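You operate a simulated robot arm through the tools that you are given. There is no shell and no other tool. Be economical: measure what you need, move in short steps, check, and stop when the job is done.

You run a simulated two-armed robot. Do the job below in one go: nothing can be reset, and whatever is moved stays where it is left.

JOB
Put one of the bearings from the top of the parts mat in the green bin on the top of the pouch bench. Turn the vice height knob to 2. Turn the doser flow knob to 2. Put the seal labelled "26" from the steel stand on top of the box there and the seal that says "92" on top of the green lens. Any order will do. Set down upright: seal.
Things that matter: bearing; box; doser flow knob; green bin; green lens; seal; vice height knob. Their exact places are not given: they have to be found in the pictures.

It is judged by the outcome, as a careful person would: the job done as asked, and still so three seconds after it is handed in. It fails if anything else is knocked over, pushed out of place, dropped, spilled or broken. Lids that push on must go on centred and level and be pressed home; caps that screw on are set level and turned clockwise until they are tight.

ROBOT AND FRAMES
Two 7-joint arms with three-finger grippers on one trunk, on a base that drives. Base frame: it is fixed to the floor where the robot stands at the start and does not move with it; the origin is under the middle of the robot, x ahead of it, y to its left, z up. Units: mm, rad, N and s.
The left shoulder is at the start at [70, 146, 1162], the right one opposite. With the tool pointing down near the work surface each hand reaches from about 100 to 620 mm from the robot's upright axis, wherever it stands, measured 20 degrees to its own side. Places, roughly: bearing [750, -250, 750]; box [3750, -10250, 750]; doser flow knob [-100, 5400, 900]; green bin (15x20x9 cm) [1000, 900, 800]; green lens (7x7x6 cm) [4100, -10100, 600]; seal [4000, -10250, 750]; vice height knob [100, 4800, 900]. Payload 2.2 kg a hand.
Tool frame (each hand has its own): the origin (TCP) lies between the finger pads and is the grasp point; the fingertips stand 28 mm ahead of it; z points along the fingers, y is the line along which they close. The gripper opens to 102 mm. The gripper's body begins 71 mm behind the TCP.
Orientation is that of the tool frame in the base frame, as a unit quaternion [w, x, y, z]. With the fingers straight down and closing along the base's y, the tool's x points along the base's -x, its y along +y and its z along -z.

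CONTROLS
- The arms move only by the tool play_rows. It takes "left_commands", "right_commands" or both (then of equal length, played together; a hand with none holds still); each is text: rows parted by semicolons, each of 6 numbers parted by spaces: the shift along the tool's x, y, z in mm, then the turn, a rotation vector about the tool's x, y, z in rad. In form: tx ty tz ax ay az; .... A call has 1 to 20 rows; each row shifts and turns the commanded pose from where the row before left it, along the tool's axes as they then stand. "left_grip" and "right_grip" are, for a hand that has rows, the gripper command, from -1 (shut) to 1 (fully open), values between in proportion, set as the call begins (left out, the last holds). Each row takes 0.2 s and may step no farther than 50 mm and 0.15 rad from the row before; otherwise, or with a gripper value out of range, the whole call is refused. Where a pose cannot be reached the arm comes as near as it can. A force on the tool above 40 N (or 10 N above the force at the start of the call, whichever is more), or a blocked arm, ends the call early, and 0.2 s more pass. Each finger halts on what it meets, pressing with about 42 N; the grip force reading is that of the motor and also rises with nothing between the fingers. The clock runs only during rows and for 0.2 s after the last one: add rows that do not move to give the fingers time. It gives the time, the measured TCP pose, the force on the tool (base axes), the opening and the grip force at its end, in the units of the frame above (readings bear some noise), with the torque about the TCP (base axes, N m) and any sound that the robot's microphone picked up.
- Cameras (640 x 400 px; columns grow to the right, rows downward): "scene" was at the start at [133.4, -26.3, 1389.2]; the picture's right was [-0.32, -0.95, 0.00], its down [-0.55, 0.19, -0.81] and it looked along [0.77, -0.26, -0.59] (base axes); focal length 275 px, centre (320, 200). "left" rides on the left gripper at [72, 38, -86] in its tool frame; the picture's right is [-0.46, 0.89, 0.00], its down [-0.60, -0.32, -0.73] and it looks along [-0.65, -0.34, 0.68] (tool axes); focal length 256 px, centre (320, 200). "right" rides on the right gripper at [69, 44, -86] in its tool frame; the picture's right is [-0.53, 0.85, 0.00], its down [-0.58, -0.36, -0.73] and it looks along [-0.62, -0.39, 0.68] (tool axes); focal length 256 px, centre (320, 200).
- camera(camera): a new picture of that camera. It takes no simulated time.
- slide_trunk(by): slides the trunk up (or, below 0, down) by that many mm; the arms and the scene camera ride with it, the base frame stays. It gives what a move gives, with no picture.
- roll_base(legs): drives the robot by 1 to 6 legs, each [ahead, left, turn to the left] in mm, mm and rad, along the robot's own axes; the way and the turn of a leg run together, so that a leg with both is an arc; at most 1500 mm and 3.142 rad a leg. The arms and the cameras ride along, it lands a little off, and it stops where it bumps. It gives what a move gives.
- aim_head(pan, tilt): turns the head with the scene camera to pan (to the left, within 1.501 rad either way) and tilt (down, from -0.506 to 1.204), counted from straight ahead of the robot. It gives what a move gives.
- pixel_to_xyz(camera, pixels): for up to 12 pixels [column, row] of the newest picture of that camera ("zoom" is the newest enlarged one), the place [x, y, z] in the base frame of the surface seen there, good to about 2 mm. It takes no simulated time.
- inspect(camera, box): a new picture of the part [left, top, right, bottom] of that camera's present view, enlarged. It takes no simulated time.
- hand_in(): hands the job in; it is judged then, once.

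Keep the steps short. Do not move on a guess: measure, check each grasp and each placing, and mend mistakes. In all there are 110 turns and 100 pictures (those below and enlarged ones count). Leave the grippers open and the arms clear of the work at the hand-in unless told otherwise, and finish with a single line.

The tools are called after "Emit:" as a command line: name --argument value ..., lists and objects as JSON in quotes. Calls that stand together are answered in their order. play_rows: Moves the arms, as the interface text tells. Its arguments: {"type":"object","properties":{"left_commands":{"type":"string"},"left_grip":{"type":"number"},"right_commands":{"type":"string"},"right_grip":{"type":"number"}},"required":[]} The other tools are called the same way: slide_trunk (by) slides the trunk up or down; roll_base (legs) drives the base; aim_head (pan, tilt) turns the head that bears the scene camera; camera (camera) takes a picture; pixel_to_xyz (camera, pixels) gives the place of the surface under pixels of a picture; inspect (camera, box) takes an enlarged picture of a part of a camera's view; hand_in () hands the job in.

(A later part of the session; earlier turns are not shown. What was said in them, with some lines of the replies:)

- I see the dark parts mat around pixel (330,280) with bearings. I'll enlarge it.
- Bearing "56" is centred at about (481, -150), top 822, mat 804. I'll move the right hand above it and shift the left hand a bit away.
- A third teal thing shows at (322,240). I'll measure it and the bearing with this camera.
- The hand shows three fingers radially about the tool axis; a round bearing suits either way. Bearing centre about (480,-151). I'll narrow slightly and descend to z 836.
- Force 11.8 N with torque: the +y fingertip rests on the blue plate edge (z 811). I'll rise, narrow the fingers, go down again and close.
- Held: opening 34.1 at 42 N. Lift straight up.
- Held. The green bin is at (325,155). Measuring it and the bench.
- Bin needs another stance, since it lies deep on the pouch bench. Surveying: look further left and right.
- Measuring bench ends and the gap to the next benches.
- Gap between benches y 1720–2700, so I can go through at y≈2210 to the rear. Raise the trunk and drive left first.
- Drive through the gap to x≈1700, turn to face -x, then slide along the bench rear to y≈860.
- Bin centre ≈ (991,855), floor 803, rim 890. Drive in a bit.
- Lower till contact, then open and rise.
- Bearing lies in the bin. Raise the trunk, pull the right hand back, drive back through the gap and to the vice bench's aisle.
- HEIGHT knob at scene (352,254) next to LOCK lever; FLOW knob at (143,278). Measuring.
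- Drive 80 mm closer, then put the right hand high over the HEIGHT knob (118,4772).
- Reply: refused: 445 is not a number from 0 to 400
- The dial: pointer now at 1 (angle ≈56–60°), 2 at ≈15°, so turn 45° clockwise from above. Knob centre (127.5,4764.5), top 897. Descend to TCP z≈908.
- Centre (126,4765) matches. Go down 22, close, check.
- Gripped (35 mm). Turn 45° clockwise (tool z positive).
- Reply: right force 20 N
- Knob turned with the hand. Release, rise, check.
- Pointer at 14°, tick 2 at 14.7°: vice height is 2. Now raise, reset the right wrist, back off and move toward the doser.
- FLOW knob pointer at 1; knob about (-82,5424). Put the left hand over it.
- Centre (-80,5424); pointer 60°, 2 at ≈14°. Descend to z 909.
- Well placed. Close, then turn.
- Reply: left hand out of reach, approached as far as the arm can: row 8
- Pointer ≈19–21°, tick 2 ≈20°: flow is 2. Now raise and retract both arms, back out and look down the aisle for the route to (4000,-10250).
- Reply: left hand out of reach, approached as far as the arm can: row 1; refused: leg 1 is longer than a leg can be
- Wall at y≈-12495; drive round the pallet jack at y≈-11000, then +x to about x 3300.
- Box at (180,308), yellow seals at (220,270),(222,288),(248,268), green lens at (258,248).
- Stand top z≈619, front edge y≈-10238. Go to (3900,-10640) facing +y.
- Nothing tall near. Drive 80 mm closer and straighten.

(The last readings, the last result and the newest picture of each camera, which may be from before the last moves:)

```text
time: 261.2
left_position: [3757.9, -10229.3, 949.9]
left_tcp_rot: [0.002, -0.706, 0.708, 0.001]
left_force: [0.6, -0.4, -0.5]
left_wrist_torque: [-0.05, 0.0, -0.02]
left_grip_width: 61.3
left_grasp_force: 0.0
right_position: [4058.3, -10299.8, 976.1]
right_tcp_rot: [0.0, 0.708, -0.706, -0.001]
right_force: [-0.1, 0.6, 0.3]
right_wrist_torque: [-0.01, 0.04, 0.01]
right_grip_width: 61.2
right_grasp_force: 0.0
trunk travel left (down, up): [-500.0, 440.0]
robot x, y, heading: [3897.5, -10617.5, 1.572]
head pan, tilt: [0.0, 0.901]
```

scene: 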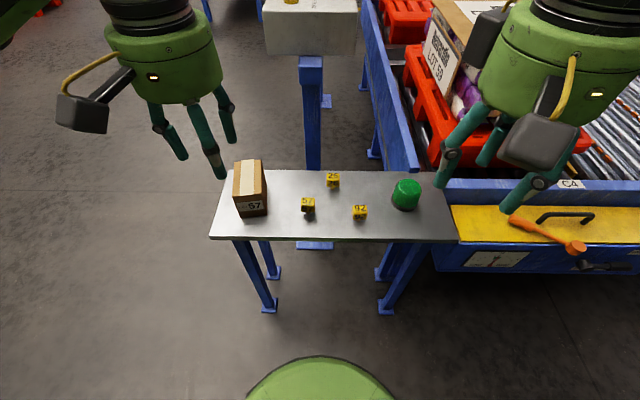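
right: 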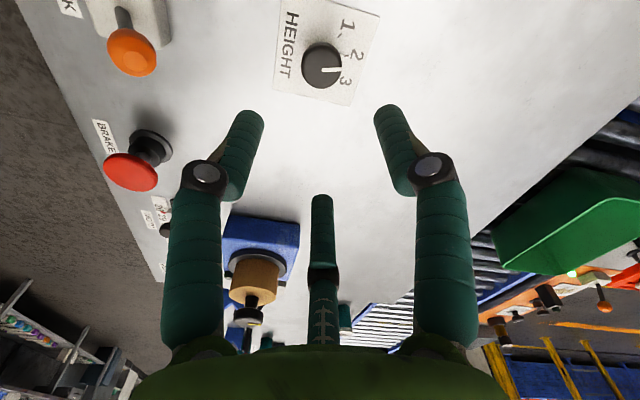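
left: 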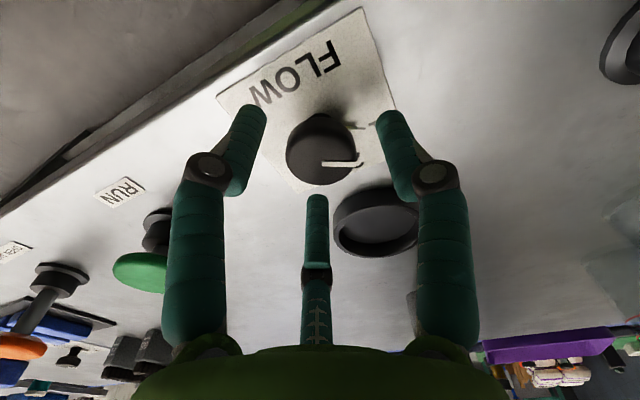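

Move right hand above seal "92" (3979,-10197), to z≈790, and look.

Emit:
play_rows --right_commands "-34 26 0 0 0 0;-34 26 0 0 0 0;-34 27 0 0 0 0;0 0 45 0 0 0;0 0 45 0 0 0;0 0 45 0 0 0;0 0 45 0 0 0;0 0 0 0 0 0" --right_grip 0.1

Emit:
camera --camera "right"

Emit:
inspect --camera "right" --box '[230, 20, 410, 150]'

```text
time: 263.0
left_position: [3756.0, -10229.7, 949.4]
left_tcp_rot: [0.002, -0.706, 0.708, 0.001]
left_force: [-0.7, -0.6, 0.1]
left_wrist_torque: [0.01, 0.03, -0.01]
left_grip_width: 61.2
left_grasp_force: 0.1
right_position: [3977.7, -10198.4, 794.0]
right_tcp_rot: [0.0, -0.707, 0.707, 0.001]
right_force: [0.4, -0.3, -0.4]
right_wrist_torque: [0.03, 0.0, -0.02]
right_grip_width: 56.1
right_grasp_force: 0.0
trunk travel left (down, up): [-500.0, 440.0]
robot x, y, heading: [3894.7, -10615.3, 1.573]
head pan, tilt: [0.0, 0.901]
```

```text
50 pictures are left
```

right: 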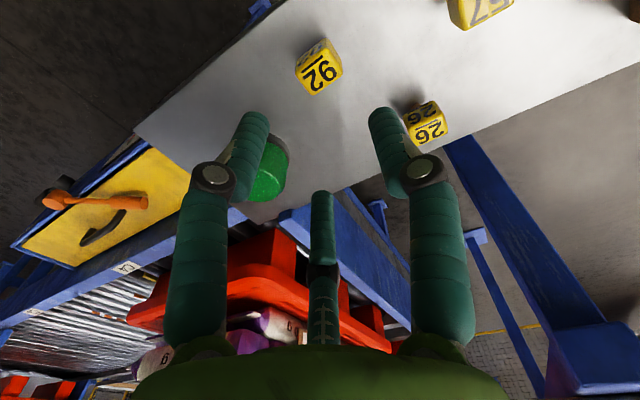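

```text
3.08 times, centred on (320, 85) of right
```

zoom: 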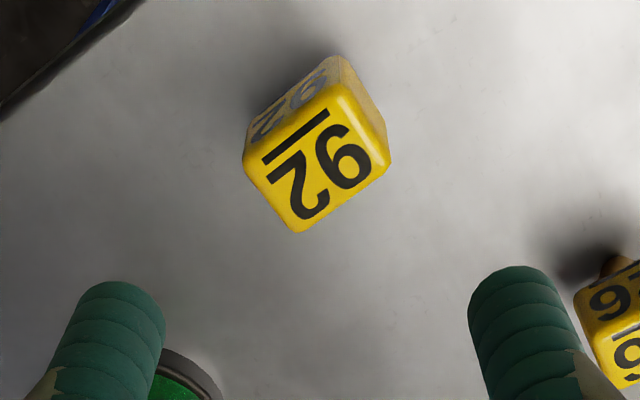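

Emit:
pixel_to_xyz --camera "zoom" --pixels '[[250, 168], [298, 226], [385, 155], [335, 95], [318, 165], [618, 262]]'

```text
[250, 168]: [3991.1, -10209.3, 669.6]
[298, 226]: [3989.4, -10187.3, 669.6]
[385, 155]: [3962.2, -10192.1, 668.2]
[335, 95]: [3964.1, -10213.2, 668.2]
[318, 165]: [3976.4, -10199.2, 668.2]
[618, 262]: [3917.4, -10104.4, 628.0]
```

Cube centre ≈(3977,-10200). Descend to TCP 672.

Emit:
play_rows --right_commands "2 1 40 0 0 0;0 0 40 0 0 0;0 0 30 0 0 0;0 0 12 0 0 0;0 0 0 0 0 0"

Emit:
camera --camera "right"

```text
time: 264.2
left_position: [3757.1, -10229.4, 948.9]
left_tcp_rot: [0.002, -0.706, 0.708, 0.0]
left_force: [0.4, -0.5, -0.9]
left_wrist_torque: [0.03, 0.05, 0.01]
left_grip_width: 61.0
left_grasp_force: 0.0
right_position: [3978.4, -10198.9, 673.1]
right_tcp_rot: [-0.001, 0.708, -0.706, -0.001]
right_force: [-0.3, -0.1, 0.0]
right_wrist_torque: [0.01, 0.01, 0.01]
right_grip_width: 56.0
right_grasp_force: 0.2
trunk travel left (down, up): [-500.0, 440.0]
robot x, y, heading: [3895.5, -10615.7, 1.57]
head pan, tilt: [0.0, 0.901]
```

```text
48 pictures are left
```

right: 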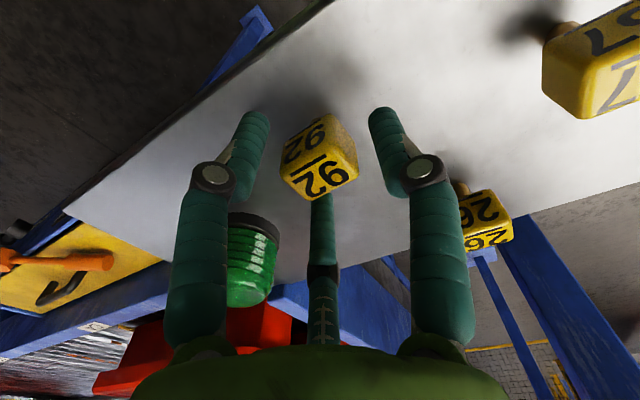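

Close in two stages.

Emit:
play_rows --right_commands "0 0 0 0 0 0;0 0 0 0 0 0" --right_grip -0.3

Emit:
play_rows --right_commands "0 0 0 0 0 0;0 0 0 0 0 0;0 0 0 0 0 0" --right_grip -1

Emit:
camera --camera "right"

```text
time: 264.8
left_position: [3757.9, -10228.6, 949.6]
left_tcp_rot: [0.001, -0.706, 0.708, 0.0]
left_force: [0.5, 0.7, -0.5]
left_wrist_torque: [0.01, 0.01, 0.01]
left_grip_width: 61.1
left_grasp_force: 0.0
right_position: [3978.3, -10200.0, 673.0]
right_tcp_rot: [-0.001, 0.708, -0.707, -0.001]
right_force: [-1.5, -0.1, 0.5]
right_wrist_torque: [-0.01, -0.01, -0.05]
right_grip_width: 35.8
right_grasp_force: 0.1
trunk travel left (down, up): [-500.0, 440.0]
robot x, y, heading: [3895.2, -10617.3, 1.568]
head pan, tilt: [0.0, 0.901]
```

```text
time: 265.6
left_position: [3757.1, -10229.1, 949.9]
left_tcp_rot: [0.002, -0.705, 0.709, 0.001]
left_force: [-0.1, 0.0, 0.0]
left_wrist_torque: [0.01, -0.01, 0.02]
left_grip_width: 61.2
left_grasp_force: 0.0
right_position: [3977.7, -10200.8, 673.1]
right_tcp_rot: [-0.001, 0.708, -0.706, 0.0]
right_force: [-0.2, -0.4, 1.3]
right_wrist_torque: [0.04, 0.01, 0.0]
right_grip_width: 30.3
right_grasp_force: 42.3
trunk travel left (down, up): [-500.0, 440.0]
robot x, y, heading: [3894.1, -10615.3, 1.572]
head pan, tilt: [0.0, 0.901]
```

```text
47 pictures are left
```

right: 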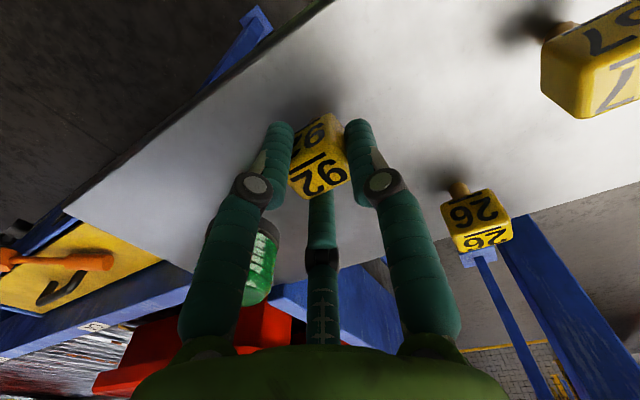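

Held at 30.3 mm. Lift and look at the label and pose in the scene camera.

Emit:
play_rows --right_commands "0 0 -20 0 0 0;0 0 -40 0 0 0;0 0 -40 0 0 0;0 0 0 0 0 0"

Emit:
camera --camera "scene"

Emit:
inspect --camera "scene" --box '[290, 130, 430, 230]'

```text
time: 266.6
left_position: [3756.7, -10229.6, 950.4]
left_tcp_rot: [0.002, -0.706, 0.708, 0.0]
left_force: [0.0, 0.4, 0.3]
left_wrist_torque: [-0.04, -0.01, 0.0]
left_grip_width: 61.5
left_grasp_force: 0.0
right_position: [3976.9, -10198.6, 773.4]
right_tcp_rot: [0.0, 0.708, -0.706, 0.0]
right_force: [-0.2, -0.3, -0.8]
right_wrist_torque: [-0.02, 0.04, 0.01]
right_grip_width: 30.4
right_grasp_force: 41.7
trunk travel left (down, up): [-500.0, 440.0]
robot x, y, heading: [3893.5, -10615.9, 1.57]
head pan, tilt: [0.0, 0.901]
```

```text
46 pictures are left
```

scene: 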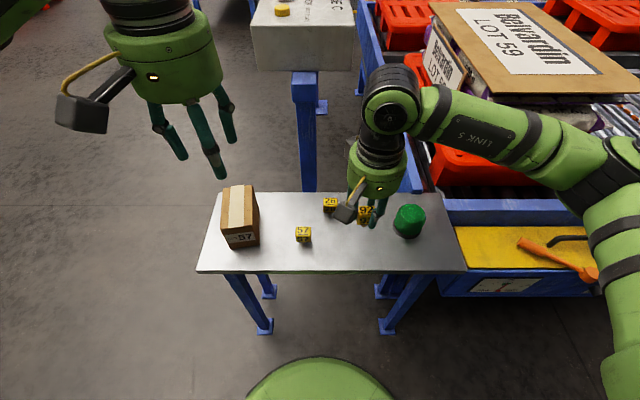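

```text
4.00 times, centred on (360, 180) of scene
```

zoom: 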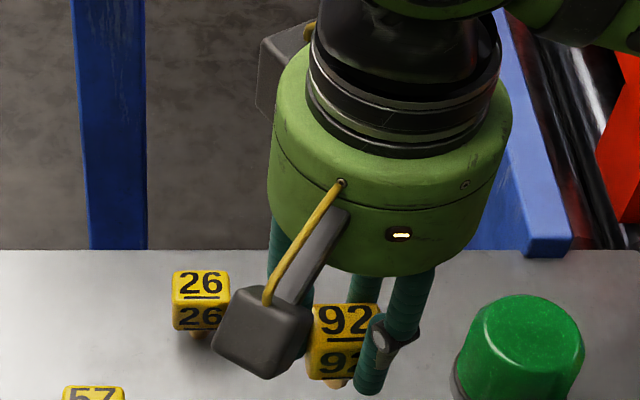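

Labels confirmed (underline beneath). Measure the lens top outline.

Emit:
pixel_to_xyz --camera "zoom" --pixels '[[525, 335], [478, 335], [575, 335], [525, 302], [525, 365], [490, 310], [560, 310], [500, 345], [550, 345], [455, 385], [583, 360]]'

```text
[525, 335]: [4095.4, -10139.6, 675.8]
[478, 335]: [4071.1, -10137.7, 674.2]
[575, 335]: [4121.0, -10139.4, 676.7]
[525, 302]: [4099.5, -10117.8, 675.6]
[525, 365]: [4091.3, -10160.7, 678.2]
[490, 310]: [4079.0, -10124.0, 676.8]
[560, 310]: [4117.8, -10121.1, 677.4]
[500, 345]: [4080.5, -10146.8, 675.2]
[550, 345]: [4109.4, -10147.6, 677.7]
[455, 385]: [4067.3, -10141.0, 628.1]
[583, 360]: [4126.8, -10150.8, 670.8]
```

Flat lens top centred (4096,-10140), z 676.5. Move there; final TCP z ≈ 730.

Emit:
play_rows --right_commands "0 0 -15 0 0 0;-15 -40 0 0 0 0;-22 -40 0 0 0 0;-22 -39 0 0 0 0;0 0 0 0 0 0"

Emit:
camera --camera "right"

Emit:
inspect --camera "scene" --box '[350, 130, 490, 250]'

```text
time: 267.8
left_position: [3757.2, -10229.5, 948.7]
left_tcp_rot: [0.002, -0.706, 0.708, 0.001]
left_force: [0.7, 0.6, 0.5]
left_wrist_torque: [0.03, 0.01, -0.01]
left_grip_width: 61.1
left_grasp_force: 0.1
right_position: [4097.0, -10138.2, 789.2]
right_tcp_rot: [0.0, 0.708, -0.706, -0.001]
right_force: [-0.5, 0.3, -0.3]
right_wrist_torque: [-0.02, -0.02, 0.01]
right_grip_width: 29.9
right_grasp_force: 42.2
trunk travel left (down, up): [-500.0, 440.0]
robot x, y, heading: [3891.8, -10617.4, 1.57]
head pan, tilt: [0.0, 0.901]
```

```text
44 pictures are left
```

right: 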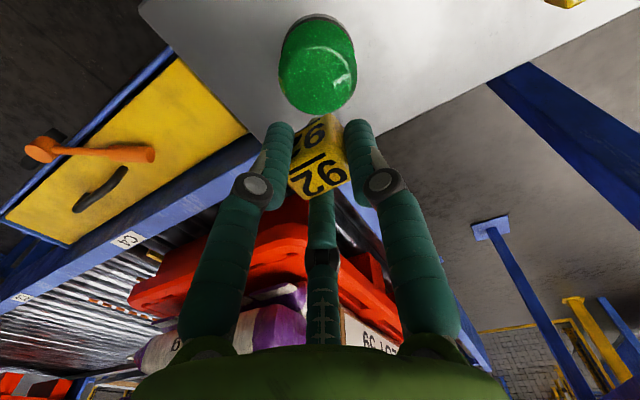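

```text
3.33 times, centred on (420, 190) of scene
```

zoom: 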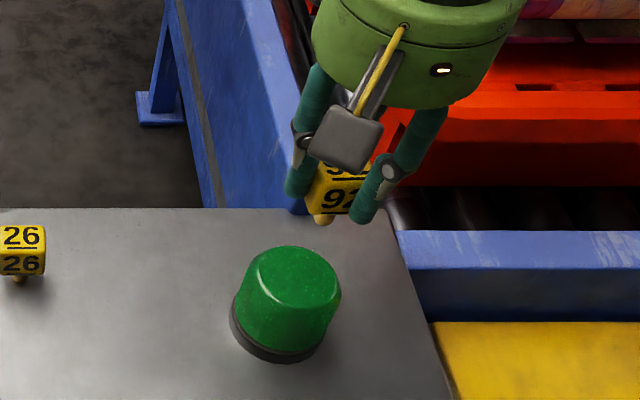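

Emit:
pixel_to_xyz --camera "right" --pixels '[[318, 82], [283, 82], [353, 82], [318, 50], [318, 110]]'

Emit:
play_rows --right_commands "1 0 40 0 0 0;0 0 13 0 0 0;0 0 0 0 0 0"

Emit:
camera --camera "right"

Emit:
inspect --camera "scene" --box '[370, 170, 450, 240]'

```text
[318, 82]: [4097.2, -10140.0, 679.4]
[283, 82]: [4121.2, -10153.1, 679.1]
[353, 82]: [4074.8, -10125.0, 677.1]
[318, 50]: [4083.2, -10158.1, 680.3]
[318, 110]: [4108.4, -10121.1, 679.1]
```

```text
time: 268.6
left_position: [3757.1, -10229.2, 950.2]
left_tcp_rot: [0.001, -0.706, 0.708, 0.001]
left_force: [0.0, 0.2, 0.0]
left_wrist_torque: [0.01, -0.01, 0.02]
left_grip_width: 61.2
left_grasp_force: 0.1
right_position: [4096.8, -10139.6, 736.0]
right_tcp_rot: [0.0, 0.708, -0.706, -0.001]
right_force: [0.9, -0.6, -0.7]
right_wrist_torque: [0.02, 0.0, 0.0]
right_grip_width: 30.1
right_grasp_force: 42.3
trunk travel left (down, up): [-500.0, 440.0]
robot x, y, heading: [3895.7, -10618.4, 1.573]
head pan, tilt: [0.0, 0.901]
```

```text
42 pictures are left
```

right: 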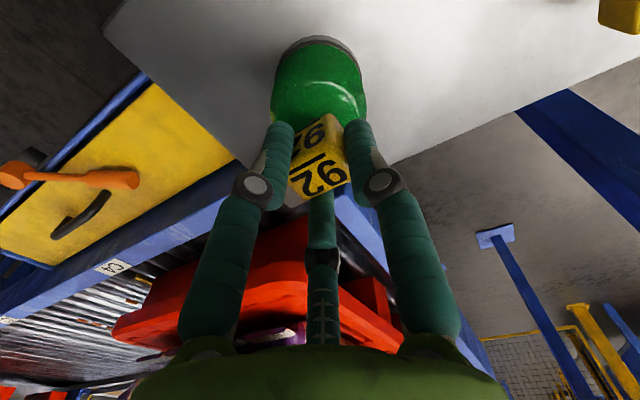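

```text
5.71 times, centred on (410, 205) of scene
```

zoom: 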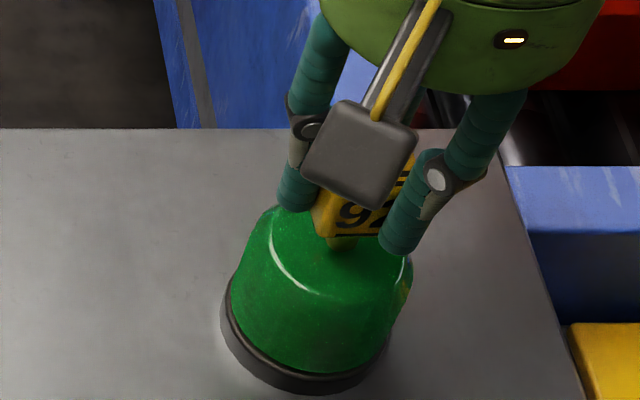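

Creep down 1 mm at a time.

Emit:
play_rows --right_commands "0 0 1 0 0 0;0 0 1 0 0 0;0 0 1 0 0 0;0 0 0 0 0 0"

Emit:
play_rows --right_commands "0 0 1 0 0 0;0 0 1 0 0 0;0 0 0 0 0 0"

```text
time: 269.6
left_position: [3756.8, -10229.5, 948.8]
left_tcp_rot: [0.002, -0.706, 0.708, 0.0]
left_force: [-0.7, 0.2, 0.6]
left_wrist_torque: [-0.01, 0.0, 0.02]
left_grip_width: 61.1
left_grasp_force: 0.1
right_position: [4096.2, -10140.8, 733.2]
right_tcp_rot: [0.0, 0.707, -0.707, -0.001]
right_force: [1.1, -0.1, -1.2]
right_wrist_torque: [0.01, 0.04, -0.02]
right_grip_width: 30.1
right_grasp_force: 41.9
trunk travel left (down, up): [-500.0, 440.0]
robot x, y, heading: [3896.8, -10618.7, 1.573]
head pan, tilt: [0.0, 0.901]
```

```text
time: 270.4
left_position: [3756.9, -10229.2, 949.7]
left_tcp_rot: [0.001, -0.706, 0.708, 0.0]
left_force: [-0.5, -0.6, 0.2]
left_wrist_torque: [-0.05, 0.04, -0.01]
left_grip_width: 61.1
left_grasp_force: 0.1
right_position: [4097.1, -10141.4, 731.5]
right_tcp_rot: [-0.001, 0.707, -0.707, -0.001]
right_force: [0.4, 0.9, 2.6]
right_wrist_torque: [0.01, -0.05, -0.04]
right_grip_width: 30.0
right_grasp_force: 41.9
trunk travel left (down, up): [-500.0, 440.0]
robot x, y, heading: [3897.6, -10619.6, 1.57]
head pan, tilt: [0.0, 0.901]
```

Emit:
play_rows --right_commands "0 0 0.7 0 0 0;0 0 0 0 0 0"

```text
time: 271.0
left_position: [3756.1, -10231.4, 949.3]
left_tcp_rot: [0.002, -0.706, 0.708, 0.0]
left_force: [-0.2, -0.3, 0.2]
left_wrist_torque: [-0.02, 0.0, -0.02]
left_grip_width: 61.2
left_grasp_force: 0.1
right_position: [4097.8, -10140.2, 731.4]
right_tcp_rot: [-0.001, 0.708, -0.706, -0.002]
right_force: [-0.1, 1.2, 8.9]
right_wrist_torque: [0.12, -0.05, 0.03]
right_grip_width: 29.9
right_grasp_force: 42.2
trunk travel left (down, up): [-500.0, 440.0]
robot x, y, heading: [3896.7, -10618.6, 1.574]
head pan, tilt: [0.0, 0.901]
```

Contact (8.9 N). Ease slightly, open gently, then rise.

Emit:
play_rows --right_commands "0 0 -0.5 0 0 0;0 0 0 0 0 0;0 0 0 0 0 0" --right_grip -0.25

Emit:
play_rows --right_commands "0 0 0 0 0 0;0 0 0 0 0 0" --right_grip 0.15

Emit:
camera --camera "right"

```text
time: 271.8
left_position: [3757.0, -10229.4, 950.2]
left_tcp_rot: [0.002, -0.705, 0.709, 0.0]
left_force: [-0.9, 0.0, -0.6]
left_wrist_torque: [0.02, -0.01, -0.01]
left_grip_width: 61.2
left_grasp_force: 0.1
right_position: [4097.5, -10142.1, 731.0]
right_tcp_rot: [0.001, 0.708, -0.706, 0.0]
right_force: [-0.1, -0.5, 0.1]
right_wrist_torque: [0.02, 0.02, -0.01]
right_grip_width: 38.3
right_grasp_force: 0.2
trunk travel left (down, up): [-500.0, 440.0]
robot x, y, heading: [3893.4, -10616.5, 1.575]
head pan, tilt: [0.0, 0.901]
```

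```text
time: 272.4
left_position: [3756.3, -10228.8, 950.1]
left_tcp_rot: [0.002, -0.706, 0.709, 0.0]
left_force: [-0.5, -0.1, 0.0]
left_wrist_torque: [0.06, -0.03, -0.02]
left_grip_width: 60.9
left_grasp_force: 0.1
right_position: [4096.8, -10140.4, 730.1]
right_tcp_rot: [-0.001, 0.708, -0.706, -0.001]
right_force: [-0.9, -0.3, -0.5]
right_wrist_torque: [0.02, -0.03, -0.01]
right_grip_width: 58.6
right_grasp_force: 0.1
trunk travel left (down, up): [-500.0, 440.0]
robot x, y, heading: [3894.5, -10616.7, 1.573]
head pan, tilt: [0.0, 0.901]
```

```text
40 pictures are left
```

right: 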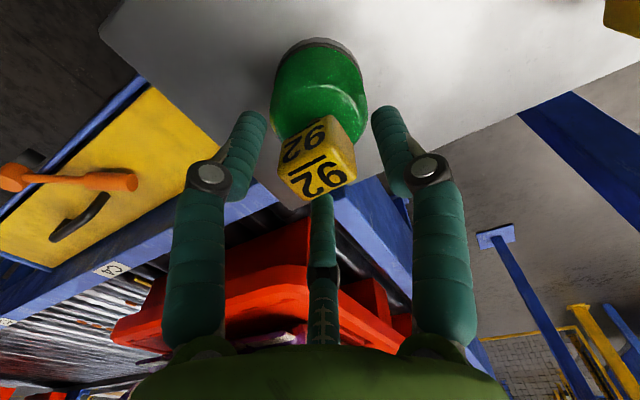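

Standing. Raise the right hand straight up, then draw it back toward the robot.

Emit:
play_rows --right_commands "0 0 -15 0 0 0;0 0 -30 0 0 0;0 0 -45 0 0 0;0 0 -45 0 0 0;0 0 -45 0 0 0;40 -20 0 0 0 0;40 -20 0 0 0 0;40 -20 0 0 0 0;0 0 0 0 0 0"

Emit:
inspect --camera "scene" --box '[190, 160, 470, 290]'

```text
time: 274.4
left_position: [3757.6, -10227.9, 949.1]
left_tcp_rot: [0.001, -0.706, 0.709, 0.0]
left_force: [-0.2, -0.1, -0.2]
left_wrist_torque: [-0.05, -0.01, 0.02]
left_grip_width: 61.2
left_grasp_force: 0.0
right_position: [4155.4, -10260.1, 910.9]
right_tcp_rot: [-0.001, 0.708, -0.707, 0.0]
right_force: [0.3, 0.3, -0.2]
right_wrist_torque: [-0.04, 0.01, -0.03]
right_grip_width: 58.7
right_grasp_force: 0.0
trunk travel left (down, up): [-500.0, 440.0]
robot x, y, heading: [3892.4, -10617.2, 1.581]
head pan, tilt: [0.0, 0.901]
```

```text
2.29 times, centred on (330, 225) of scene
```

zoom: 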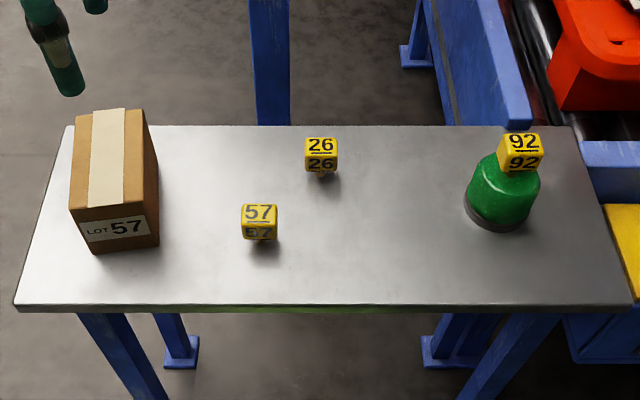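

92 stands on the lens. Measure 26 and the box top.

Emit:
pixel_to_xyz --camera "zoom" --pixels '[[308, 146], [335, 146], [321, 140], [321, 163], [80, 195], [140, 200], [82, 125], [140, 120], [108, 112], [105, 205], [150, 130], [521, 142]]'

```text
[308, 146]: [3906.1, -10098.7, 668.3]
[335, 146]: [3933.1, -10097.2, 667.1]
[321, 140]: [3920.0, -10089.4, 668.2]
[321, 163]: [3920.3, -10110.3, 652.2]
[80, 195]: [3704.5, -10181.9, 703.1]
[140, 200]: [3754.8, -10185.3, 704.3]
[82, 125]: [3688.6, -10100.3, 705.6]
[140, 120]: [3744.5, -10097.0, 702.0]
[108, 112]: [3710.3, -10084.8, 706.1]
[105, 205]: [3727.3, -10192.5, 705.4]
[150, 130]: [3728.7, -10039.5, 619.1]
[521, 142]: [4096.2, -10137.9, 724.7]
```

Emit:
play_rows --left_commands "-26 -33 0 0 0 0;-26 -33 0 0 0 0;-26 -33 0 0 0 0;-26 -32 0 0 0 0;-26 -32 0 0 0 0;0 0 45 0 0 0;0 0 45 0 0 0;0 0 45 0 0 0;0 0 25 0 0 0;0 0 0 0 0 0" --left_grip 0.1

Emit:
camera --camera "left"

Emit:
inspect --camera "left" --box '[230, 20, 410, 150]'

```text
time: 276.6
left_position: [3919.3, -10100.9, 789.3]
left_tcp_rot: [0.002, -0.706, 0.708, 0.001]
left_force: [0.7, 0.1, 0.3]
left_wrist_torque: [-0.01, -0.02, -0.01]
left_grip_width: 56.2
left_grasp_force: 0.1
right_position: [4155.7, -10260.0, 911.6]
right_tcp_rot: [-0.002, 0.708, -0.706, -0.001]
right_force: [-0.3, 0.1, -0.4]
right_wrist_torque: [-0.04, -0.01, 0.0]
right_grip_width: 58.6
right_grasp_force: 0.1
trunk travel left (down, up): [-500.0, 440.0]
robot x, y, heading: [3895.7, -10616.5, 1.571]
head pan, tilt: [0.0, 0.901]
```

```text
38 pictures are left
```

left: 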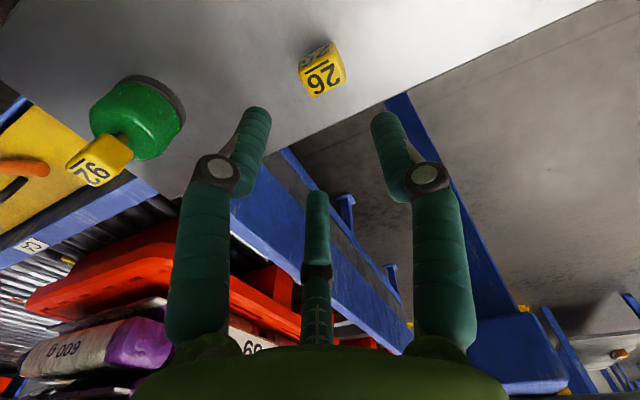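

```text
3.08 times, centred on (320, 85) of left
```

zoom: 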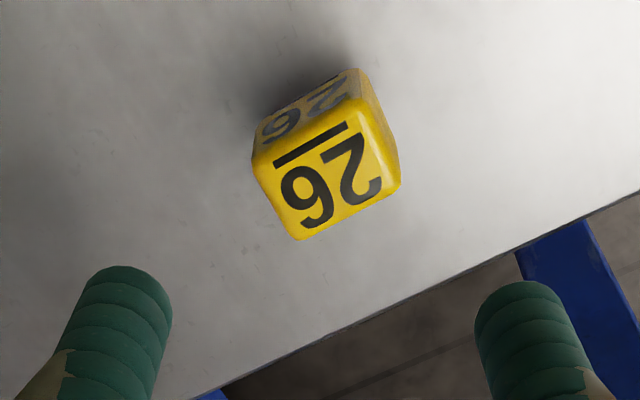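

Emit:
pixel_to_xyz --camera "zoom" --pixels '[[258, 172], [300, 234], [395, 180], [352, 112], [325, 172]]'

```text
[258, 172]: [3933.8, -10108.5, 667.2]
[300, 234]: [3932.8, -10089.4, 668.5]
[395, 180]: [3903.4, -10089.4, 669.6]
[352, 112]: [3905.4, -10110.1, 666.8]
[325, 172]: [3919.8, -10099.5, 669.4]
```

Aligned. Descend to 673 and close in stages.

Emit:
play_rows --left_commands "-1 0 40 0 0 0;0 0 40 0 0 0;0 0 25 0 0 0;0 0 12 0 0 0;0 0 0 0 0 0"

Emit:
play_rows --left_commands "0 0 0 0 0 0;0 0 0 0 0 0" --left_grip -0.3

Emit:
play_rows --left_commands "0 0 0 0 0 0;0 0 0 0 0 0;0 0 0 0 0 0" --left_grip -1

Emit:
camera --camera "left"

```text
time: 277.8
left_position: [3921.1, -10098.0, 671.4]
left_tcp_rot: [0.002, -0.706, 0.708, 0.002]
left_force: [0.7, 0.6, 0.1]
left_wrist_torque: [0.04, 0.02, -0.02]
left_grip_width: 56.2
left_grasp_force: 0.0
right_position: [4156.2, -10260.0, 911.0]
right_tcp_rot: [-0.001, 0.708, -0.707, 0.0]
right_force: [0.6, -0.1, 0.0]
right_wrist_torque: [-0.02, 0.0, 0.01]
right_grip_width: 58.9
right_grasp_force: 0.0
trunk travel left (down, up): [-500.0, 440.0]
robot x, y, heading: [3896.9, -10613.2, 1.568]
head pan, tilt: [0.0, 0.901]
```

```text
time: 278.4
left_position: [3920.5, -10097.3, 672.1]
left_tcp_rot: [0.002, -0.706, 0.708, 0.001]
left_force: [1.2, -0.7, 0.5]
left_wrist_torque: [0.03, 0.0, 0.0]
left_grip_width: 35.5
left_grasp_force: 0.0
right_position: [4155.8, -10261.0, 911.2]
right_tcp_rot: [-0.001, 0.708, -0.706, -0.001]
right_force: [-0.3, 0.3, -0.1]
right_wrist_torque: [0.0, 0.01, 0.03]
right_grip_width: 58.6
right_grasp_force: 0.1
trunk travel left (down, up): [-500.0, 440.0]
robot x, y, heading: [3892.7, -10615.0, 1.575]
head pan, tilt: [0.0, 0.901]
```

```text
time: 279.2
left_position: [3921.6, -10098.2, 672.9]
left_tcp_rot: [0.001, -0.706, 0.708, 0.001]
left_force: [0.4, 0.8, -0.3]
left_wrist_torque: [-0.01, 0.03, 0.01]
left_grip_width: 30.3
left_grasp_force: 42.2
right_position: [4156.2, -10259.9, 910.9]
right_tcp_rot: [-0.001, 0.708, -0.707, -0.001]
right_force: [-0.4, -0.1, -0.3]
right_wrist_torque: [-0.03, 0.0, -0.01]
right_grip_width: 58.3
right_grasp_force: 0.1
trunk travel left (down, up): [-500.0, 440.0]
robot x, y, heading: [3893.4, -10619.7, 1.572]
head pan, tilt: [0.0, 0.901]
```

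```text
36 pictures are left
```

left: 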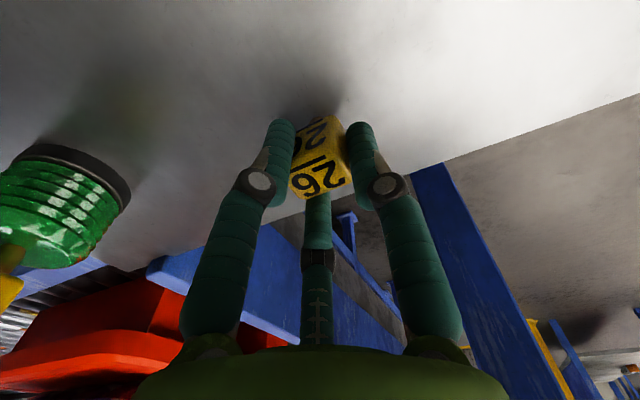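

Lift 130 mm and move over the box centre (3722,-10138).

Emit:
play_rows --left_commands "0 0 -20 0 0 0;0 0 -40 0 0 0;0 0 -40 0 0 0;0 0 -30 0 0 0;8 40 0 0 0 0;8 40 0 0 0 0;8 40 0 0 0 0;8 40 0 0 0 0;8 39 0 0 0 0;0 0 0 0 0 0"

Emit:
camera --camera "left"

Emit:
inspect --camera "scene" --box '[180, 100, 380, 260]'

```text
time: 281.4
left_position: [3721.4, -10138.5, 803.2]
left_tcp_rot: [0.001, -0.705, 0.709, 0.001]
left_force: [-0.2, 0.0, 0.3]
left_wrist_torque: [-0.01, 0.03, 0.0]
left_grip_width: 30.2
left_grasp_force: 42.5
right_position: [4157.1, -10260.9, 911.5]
right_tcp_rot: [0.0, -0.707, 0.708, 0.0]
right_force: [-0.8, -0.1, -1.2]
right_wrist_torque: [0.0, 0.0, 0.03]
right_grip_width: 58.4
right_grasp_force: 0.1
trunk travel left (down, up): [-500.0, 440.0]
robot x, y, heading: [3898.5, -10615.7, 1.568]
head pan, tilt: [0.0, 0.901]
```

```text
35 pictures are left
```

left: 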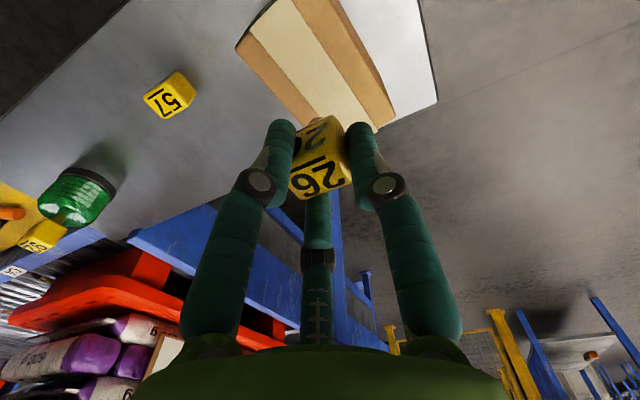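

```text
2.50 times, centred on (280, 180) of scene
```

zoom: 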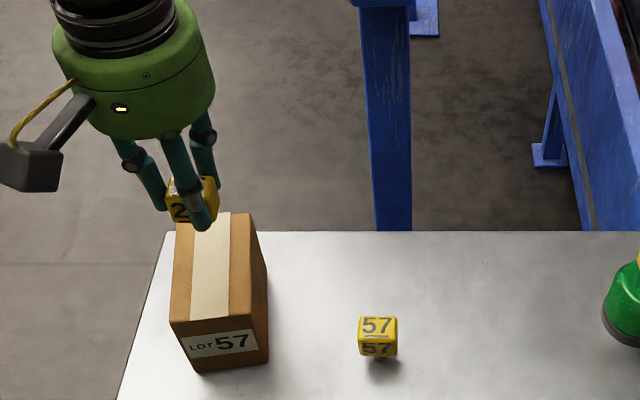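

Box top is below as planned. Check box corners from the left camera.

Emit:
pixel_to_xyz --camera "left" --pixels '[[300, 50], [240, 46], [325, 5], [390, 95], [310, 70]]'

Emit:
play_rows --left_commands "0 0 30 0 0 0;0 0 11 0 0 0;0 0 0 0 0 0"

Emit:
inspect --camera "scene" --box '[180, 130, 320, 260]'

```text
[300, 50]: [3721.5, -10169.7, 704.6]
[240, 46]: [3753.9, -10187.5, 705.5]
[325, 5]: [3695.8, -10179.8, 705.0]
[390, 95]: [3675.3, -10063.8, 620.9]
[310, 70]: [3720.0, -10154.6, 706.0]
```

```text
time: 282.2
left_position: [3721.7, -10137.6, 762.7]
left_tcp_rot: [0.002, -0.706, 0.708, 0.001]
left_force: [0.4, -0.5, -0.6]
left_wrist_torque: [-0.01, -0.03, -0.02]
left_grip_width: 30.1
left_grasp_force: 42.0
right_position: [4155.8, -10261.5, 911.6]
right_tcp_rot: [-0.001, 0.707, -0.707, -0.001]
right_force: [-0.3, 0.3, -0.5]
right_wrist_torque: [-0.02, -0.01, 0.0]
right_grip_width: 58.6
right_grasp_force: 0.0
trunk travel left (down, up): [-500.0, 440.0]
robot x, y, heading: [3894.2, -10617.5, 1.573]
head pan, tilt: [0.0, 0.901]
```

```text
3.08 times, centred on (250, 195) of scene
```

zoom: 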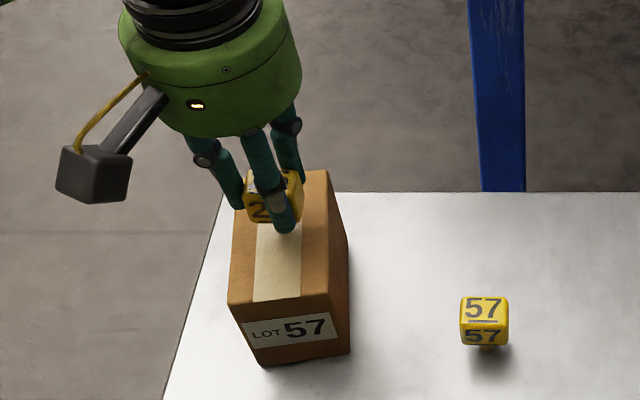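

Creep down.

Emit:
play_rows --left_commands "0 0 1 0 0 0;0 0 1 0 0 0;0 0 1 0 0 0;0 0 0 0 0 0"

Emit:
play_rows --left_commands "0 0 1 0 0 0;0 0 0 0 0 0"

Emit:
play_rows --left_commands "0 0 0.7 0 0 0;0 0 0 0 0 0"

```text
time: 283.2
left_position: [3720.9, -10138.0, 758.3]
left_tcp_rot: [0.002, -0.706, 0.709, 0.001]
left_force: [0.5, 0.2, -0.5]
left_wrist_torque: [0.02, -0.05, 0.01]
left_grip_width: 30.0
left_grasp_force: 41.8
right_position: [4156.7, -10261.4, 912.2]
right_tcp_rot: [-0.001, 0.708, -0.706, 0.0]
right_force: [0.4, 0.1, 0.0]
right_wrist_torque: [0.0, 0.0, -0.05]
right_grip_width: 58.5
right_grasp_force: 0.2
trunk travel left (down, up): [-500.0, 440.0]
robot x, y, heading: [3894.7, -10618.9, 1.569]
head pan, tilt: [0.0, 0.901]
```

```text
time: 283.8
left_position: [3721.7, -10136.9, 757.7]
left_tcp_rot: [0.003, -0.706, 0.708, 0.0]
left_force: [0.9, 0.0, -0.4]
left_wrist_torque: [0.0, -0.01, 0.0]
left_grip_width: 30.1
left_grasp_force: 42.0
right_position: [4155.4, -10261.4, 911.0]
right_tcp_rot: [-0.001, 0.708, -0.706, -0.001]
right_force: [-0.3, 0.4, 0.2]
right_wrist_torque: [0.01, 0.0, 0.04]
right_grip_width: 58.5
right_grasp_force: 0.1
trunk travel left (down, up): [-500.0, 440.0]
robot x, y, heading: [3893.0, -10618.1, 1.569]
head pan, tilt: [0.0, 0.901]
```

```text
time: 284.4
left_position: [3722.8, -10138.0, 757.6]
left_tcp_rot: [0.002, -0.706, 0.708, 0.0]
left_force: [0.6, -0.4, 2.0]
left_wrist_torque: [0.0, -0.02, -0.02]
left_grip_width: 30.0
left_grasp_force: 41.8
right_position: [4154.4, -10260.6, 910.8]
right_tcp_rot: [-0.001, 0.707, -0.707, -0.001]
right_force: [-0.5, 0.1, -0.5]
right_wrist_torque: [-0.04, -0.01, -0.01]
right_grip_width: 58.6
right_grasp_force: 0.0
trunk travel left (down, up): [-500.0, 440.0]
robot x, y, heading: [3894.7, -10618.4, 1.57]
head pan, tilt: [0.0, 0.901]
```

Light contact beginning (2 N); half a millimetre more.

Emit:
play_rows --left_commands "0 0 0.5 0 0 0;0 0 0 0 0 0"

```text
time: 285.0
left_position: [3722.4, -10137.6, 757.1]
left_tcp_rot: [0.002, -0.706, 0.708, 0.001]
left_force: [0.6, -0.3, 6.7]
left_wrist_torque: [-0.03, -0.08, -0.03]
left_grip_width: 30.1
left_grasp_force: 41.5
right_position: [4155.4, -10261.9, 910.9]
right_tcp_rot: [0.0, 0.708, -0.706, -0.001]
right_force: [0.0, -0.3, 0.7]
right_wrist_torque: [-0.02, -0.03, -0.04]
right_grip_width: 58.4
right_grasp_force: 0.1
trunk travel left (down, up): [-500.0, 440.0]
robot x, y, heading: [3892.9, -10618.4, 1.572]
head pan, tilt: [0.0, 0.901]
```

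Contact. Ease, open gently, check.

Emit:
play_rows --left_commands "0 0 -0.4 0 0 0;0 0 0 0 0 0;0 0 0 0 0 0" --left_grip -0.25

Emit:
play_rows --left_commands "0 0 0 0 0 0;0 0 0 0 0 0" --left_grip 0.15

Emit:
camera --camera "left"

```text
time: 285.8
left_position: [3722.0, -10137.8, 757.8]
left_tcp_rot: [0.001, -0.707, 0.707, 0.001]
left_force: [-0.1, 0.4, -0.4]
left_wrist_torque: [-0.02, -0.01, 0.0]
left_grip_width: 38.3
left_grasp_force: 0.0
right_position: [4155.7, -10260.9, 911.0]
right_tcp_rot: [-0.001, 0.708, -0.707, -0.001]
right_force: [0.5, 0.7, 0.1]
right_wrist_torque: [0.02, 0.01, 0.04]
right_grip_width: 58.5
right_grasp_force: 0.0
trunk travel left (down, up): [-500.0, 440.0]
robot x, y, heading: [3895.6, -10615.8, 1.575]
head pan, tilt: [0.0, 0.901]
```

```text
time: 286.4
left_position: [3722.1, -10137.7, 757.5]
left_tcp_rot: [0.002, -0.706, 0.708, 0.001]
left_force: [0.1, 0.1, 0.6]
left_wrist_torque: [-0.03, 0.05, 0.02]
left_grip_width: 58.7
left_grasp_force: 0.0
right_position: [4157.1, -10261.3, 910.3]
right_tcp_rot: [-0.002, 0.708, -0.707, 0.0]
right_force: [1.0, -0.1, 0.2]
right_wrist_torque: [0.0, -0.01, -0.03]
right_grip_width: 58.6
right_grasp_force: 0.0
trunk travel left (down, up): [-500.0, 440.0]
robot x, y, heading: [3897.2, -10617.8, 1.573]
head pan, tilt: [0.0, 0.901]
```

```text
32 pictures are left
```

left: 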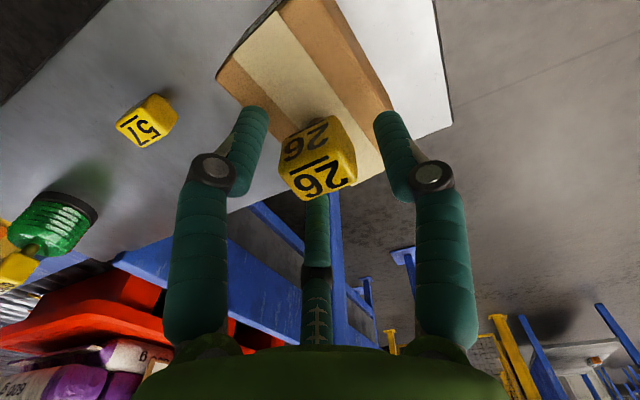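

Stands. Rise and retract; back the robot off and open both hands.

Emit:
play_rows --left_commands "0 0 -15 0 0 0;0 0 -30 0 0 0;0 0 -45 0 0 0;0 0 -45 0 0 0;40 10 0 0 0 0;40 10 0 0 0 0;40 10 0 0 0 0;0 0 0 0 0 0"

Emit:
roll_base --legs '[[-200, 0, 0]]'

Emit:
play_rows --left_commands "0 0 0 0 0 0;0 0 0 0 0 0;0 0 0 0 0 0" --right_commands "0 0 0 0 0 0;0 0 0 0 0 0;0 0 0 0 0 0" --left_grip 1 --right_grip 1

Emit:
camera --camera "scene"

Emit:
inspect --camera "scene" --box '[200, 110, 440, 230]'

```text
time: 288.2
left_position: [3690.5, -10259.0, 891.8]
left_tcp_rot: [0.001, -0.706, 0.708, 0.0]
left_force: [0.9, -0.2, -1.7]
left_wrist_torque: [0.01, 0.01, 0.0]
left_grip_width: 58.7
left_grasp_force: 0.2
right_position: [4156.5, -10260.8, 910.6]
right_tcp_rot: [-0.001, -0.707, 0.707, 0.0]
right_force: [-0.2, -0.6, -0.8]
right_wrist_torque: [-0.02, 0.02, 0.02]
right_grip_width: 58.5
right_grasp_force: 0.1
trunk travel left (down, up): [-500.0, 440.0]
robot x, y, heading: [3895.7, -10615.0, 1.574]
head pan, tilt: [0.0, 0.901]
```

```text
time: 289.8
left_position: [3690.6, -10455.2, 893.0]
left_tcp_rot: [0.002, -0.706, 0.708, 0.0]
left_force: [-0.2, -0.3, 0.0]
left_wrist_torque: [0.0, 0.01, -0.01]
left_grip_width: 58.9
left_grasp_force: 0.0
right_position: [4155.0, -10458.4, 911.3]
right_tcp_rot: [0.001, -0.707, 0.707, 0.0]
right_force: [0.5, -0.2, 0.2]
right_wrist_torque: [0.06, 0.03, 0.01]
right_grip_width: 58.7
right_grasp_force: 0.1
trunk travel left (down, up): [-500.0, 440.0]
robot x, y, heading: [3895.4, -10814.2, 1.566]
head pan, tilt: [0.0, 0.901]
```

```text
time: 290.6
left_position: [3692.7, -10456.0, 891.0]
left_tcp_rot: [0.002, -0.706, 0.708, 0.001]
left_force: [-0.6, 0.8, 0.5]
left_wrist_torque: [0.0, -0.02, 0.0]
left_grip_width: 102.0
left_grasp_force: 0.0
right_position: [4156.4, -10457.6, 910.6]
right_tcp_rot: [0.0, -0.707, 0.707, -0.001]
right_force: [0.7, -0.9, 0.2]
right_wrist_torque: [-0.04, -0.03, -0.01]
right_grip_width: 102.1
right_grasp_force: 0.1
trunk travel left (down, up): [-500.0, 440.0]
robot x, y, heading: [3895.4, -10811.6, 1.566]
head pan, tilt: [0.0, 0.901]
```

```text
31 pictures are left
```

scene: 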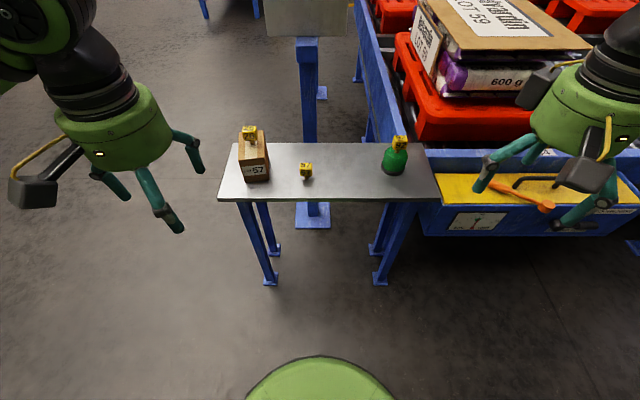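

```text
2.67 times, centred on (320, 170) of scene
```

zoom: 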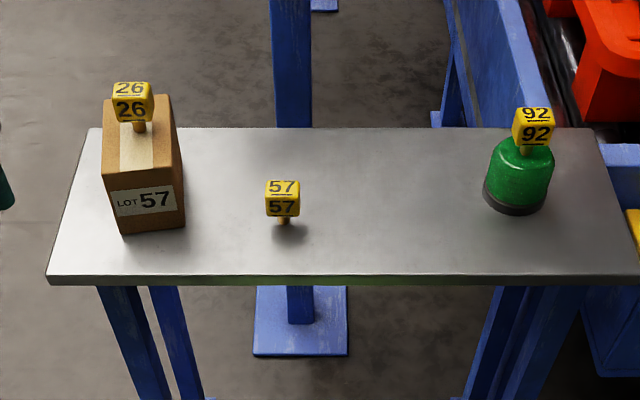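

All four parts are done: 26 stands upright on the box, 92 upright on the green lens, the bearing is in the green bin, and both knobs were set to 2. Handing in.

Emit:
hand_in

```text
The job is handed in.
```

The job is handed in: bearing "56" is in the green bin, the vice height and doser flow knobs are both at 2, seal "26" stands upright on the box, and seal "92" stands upright on the green lens.
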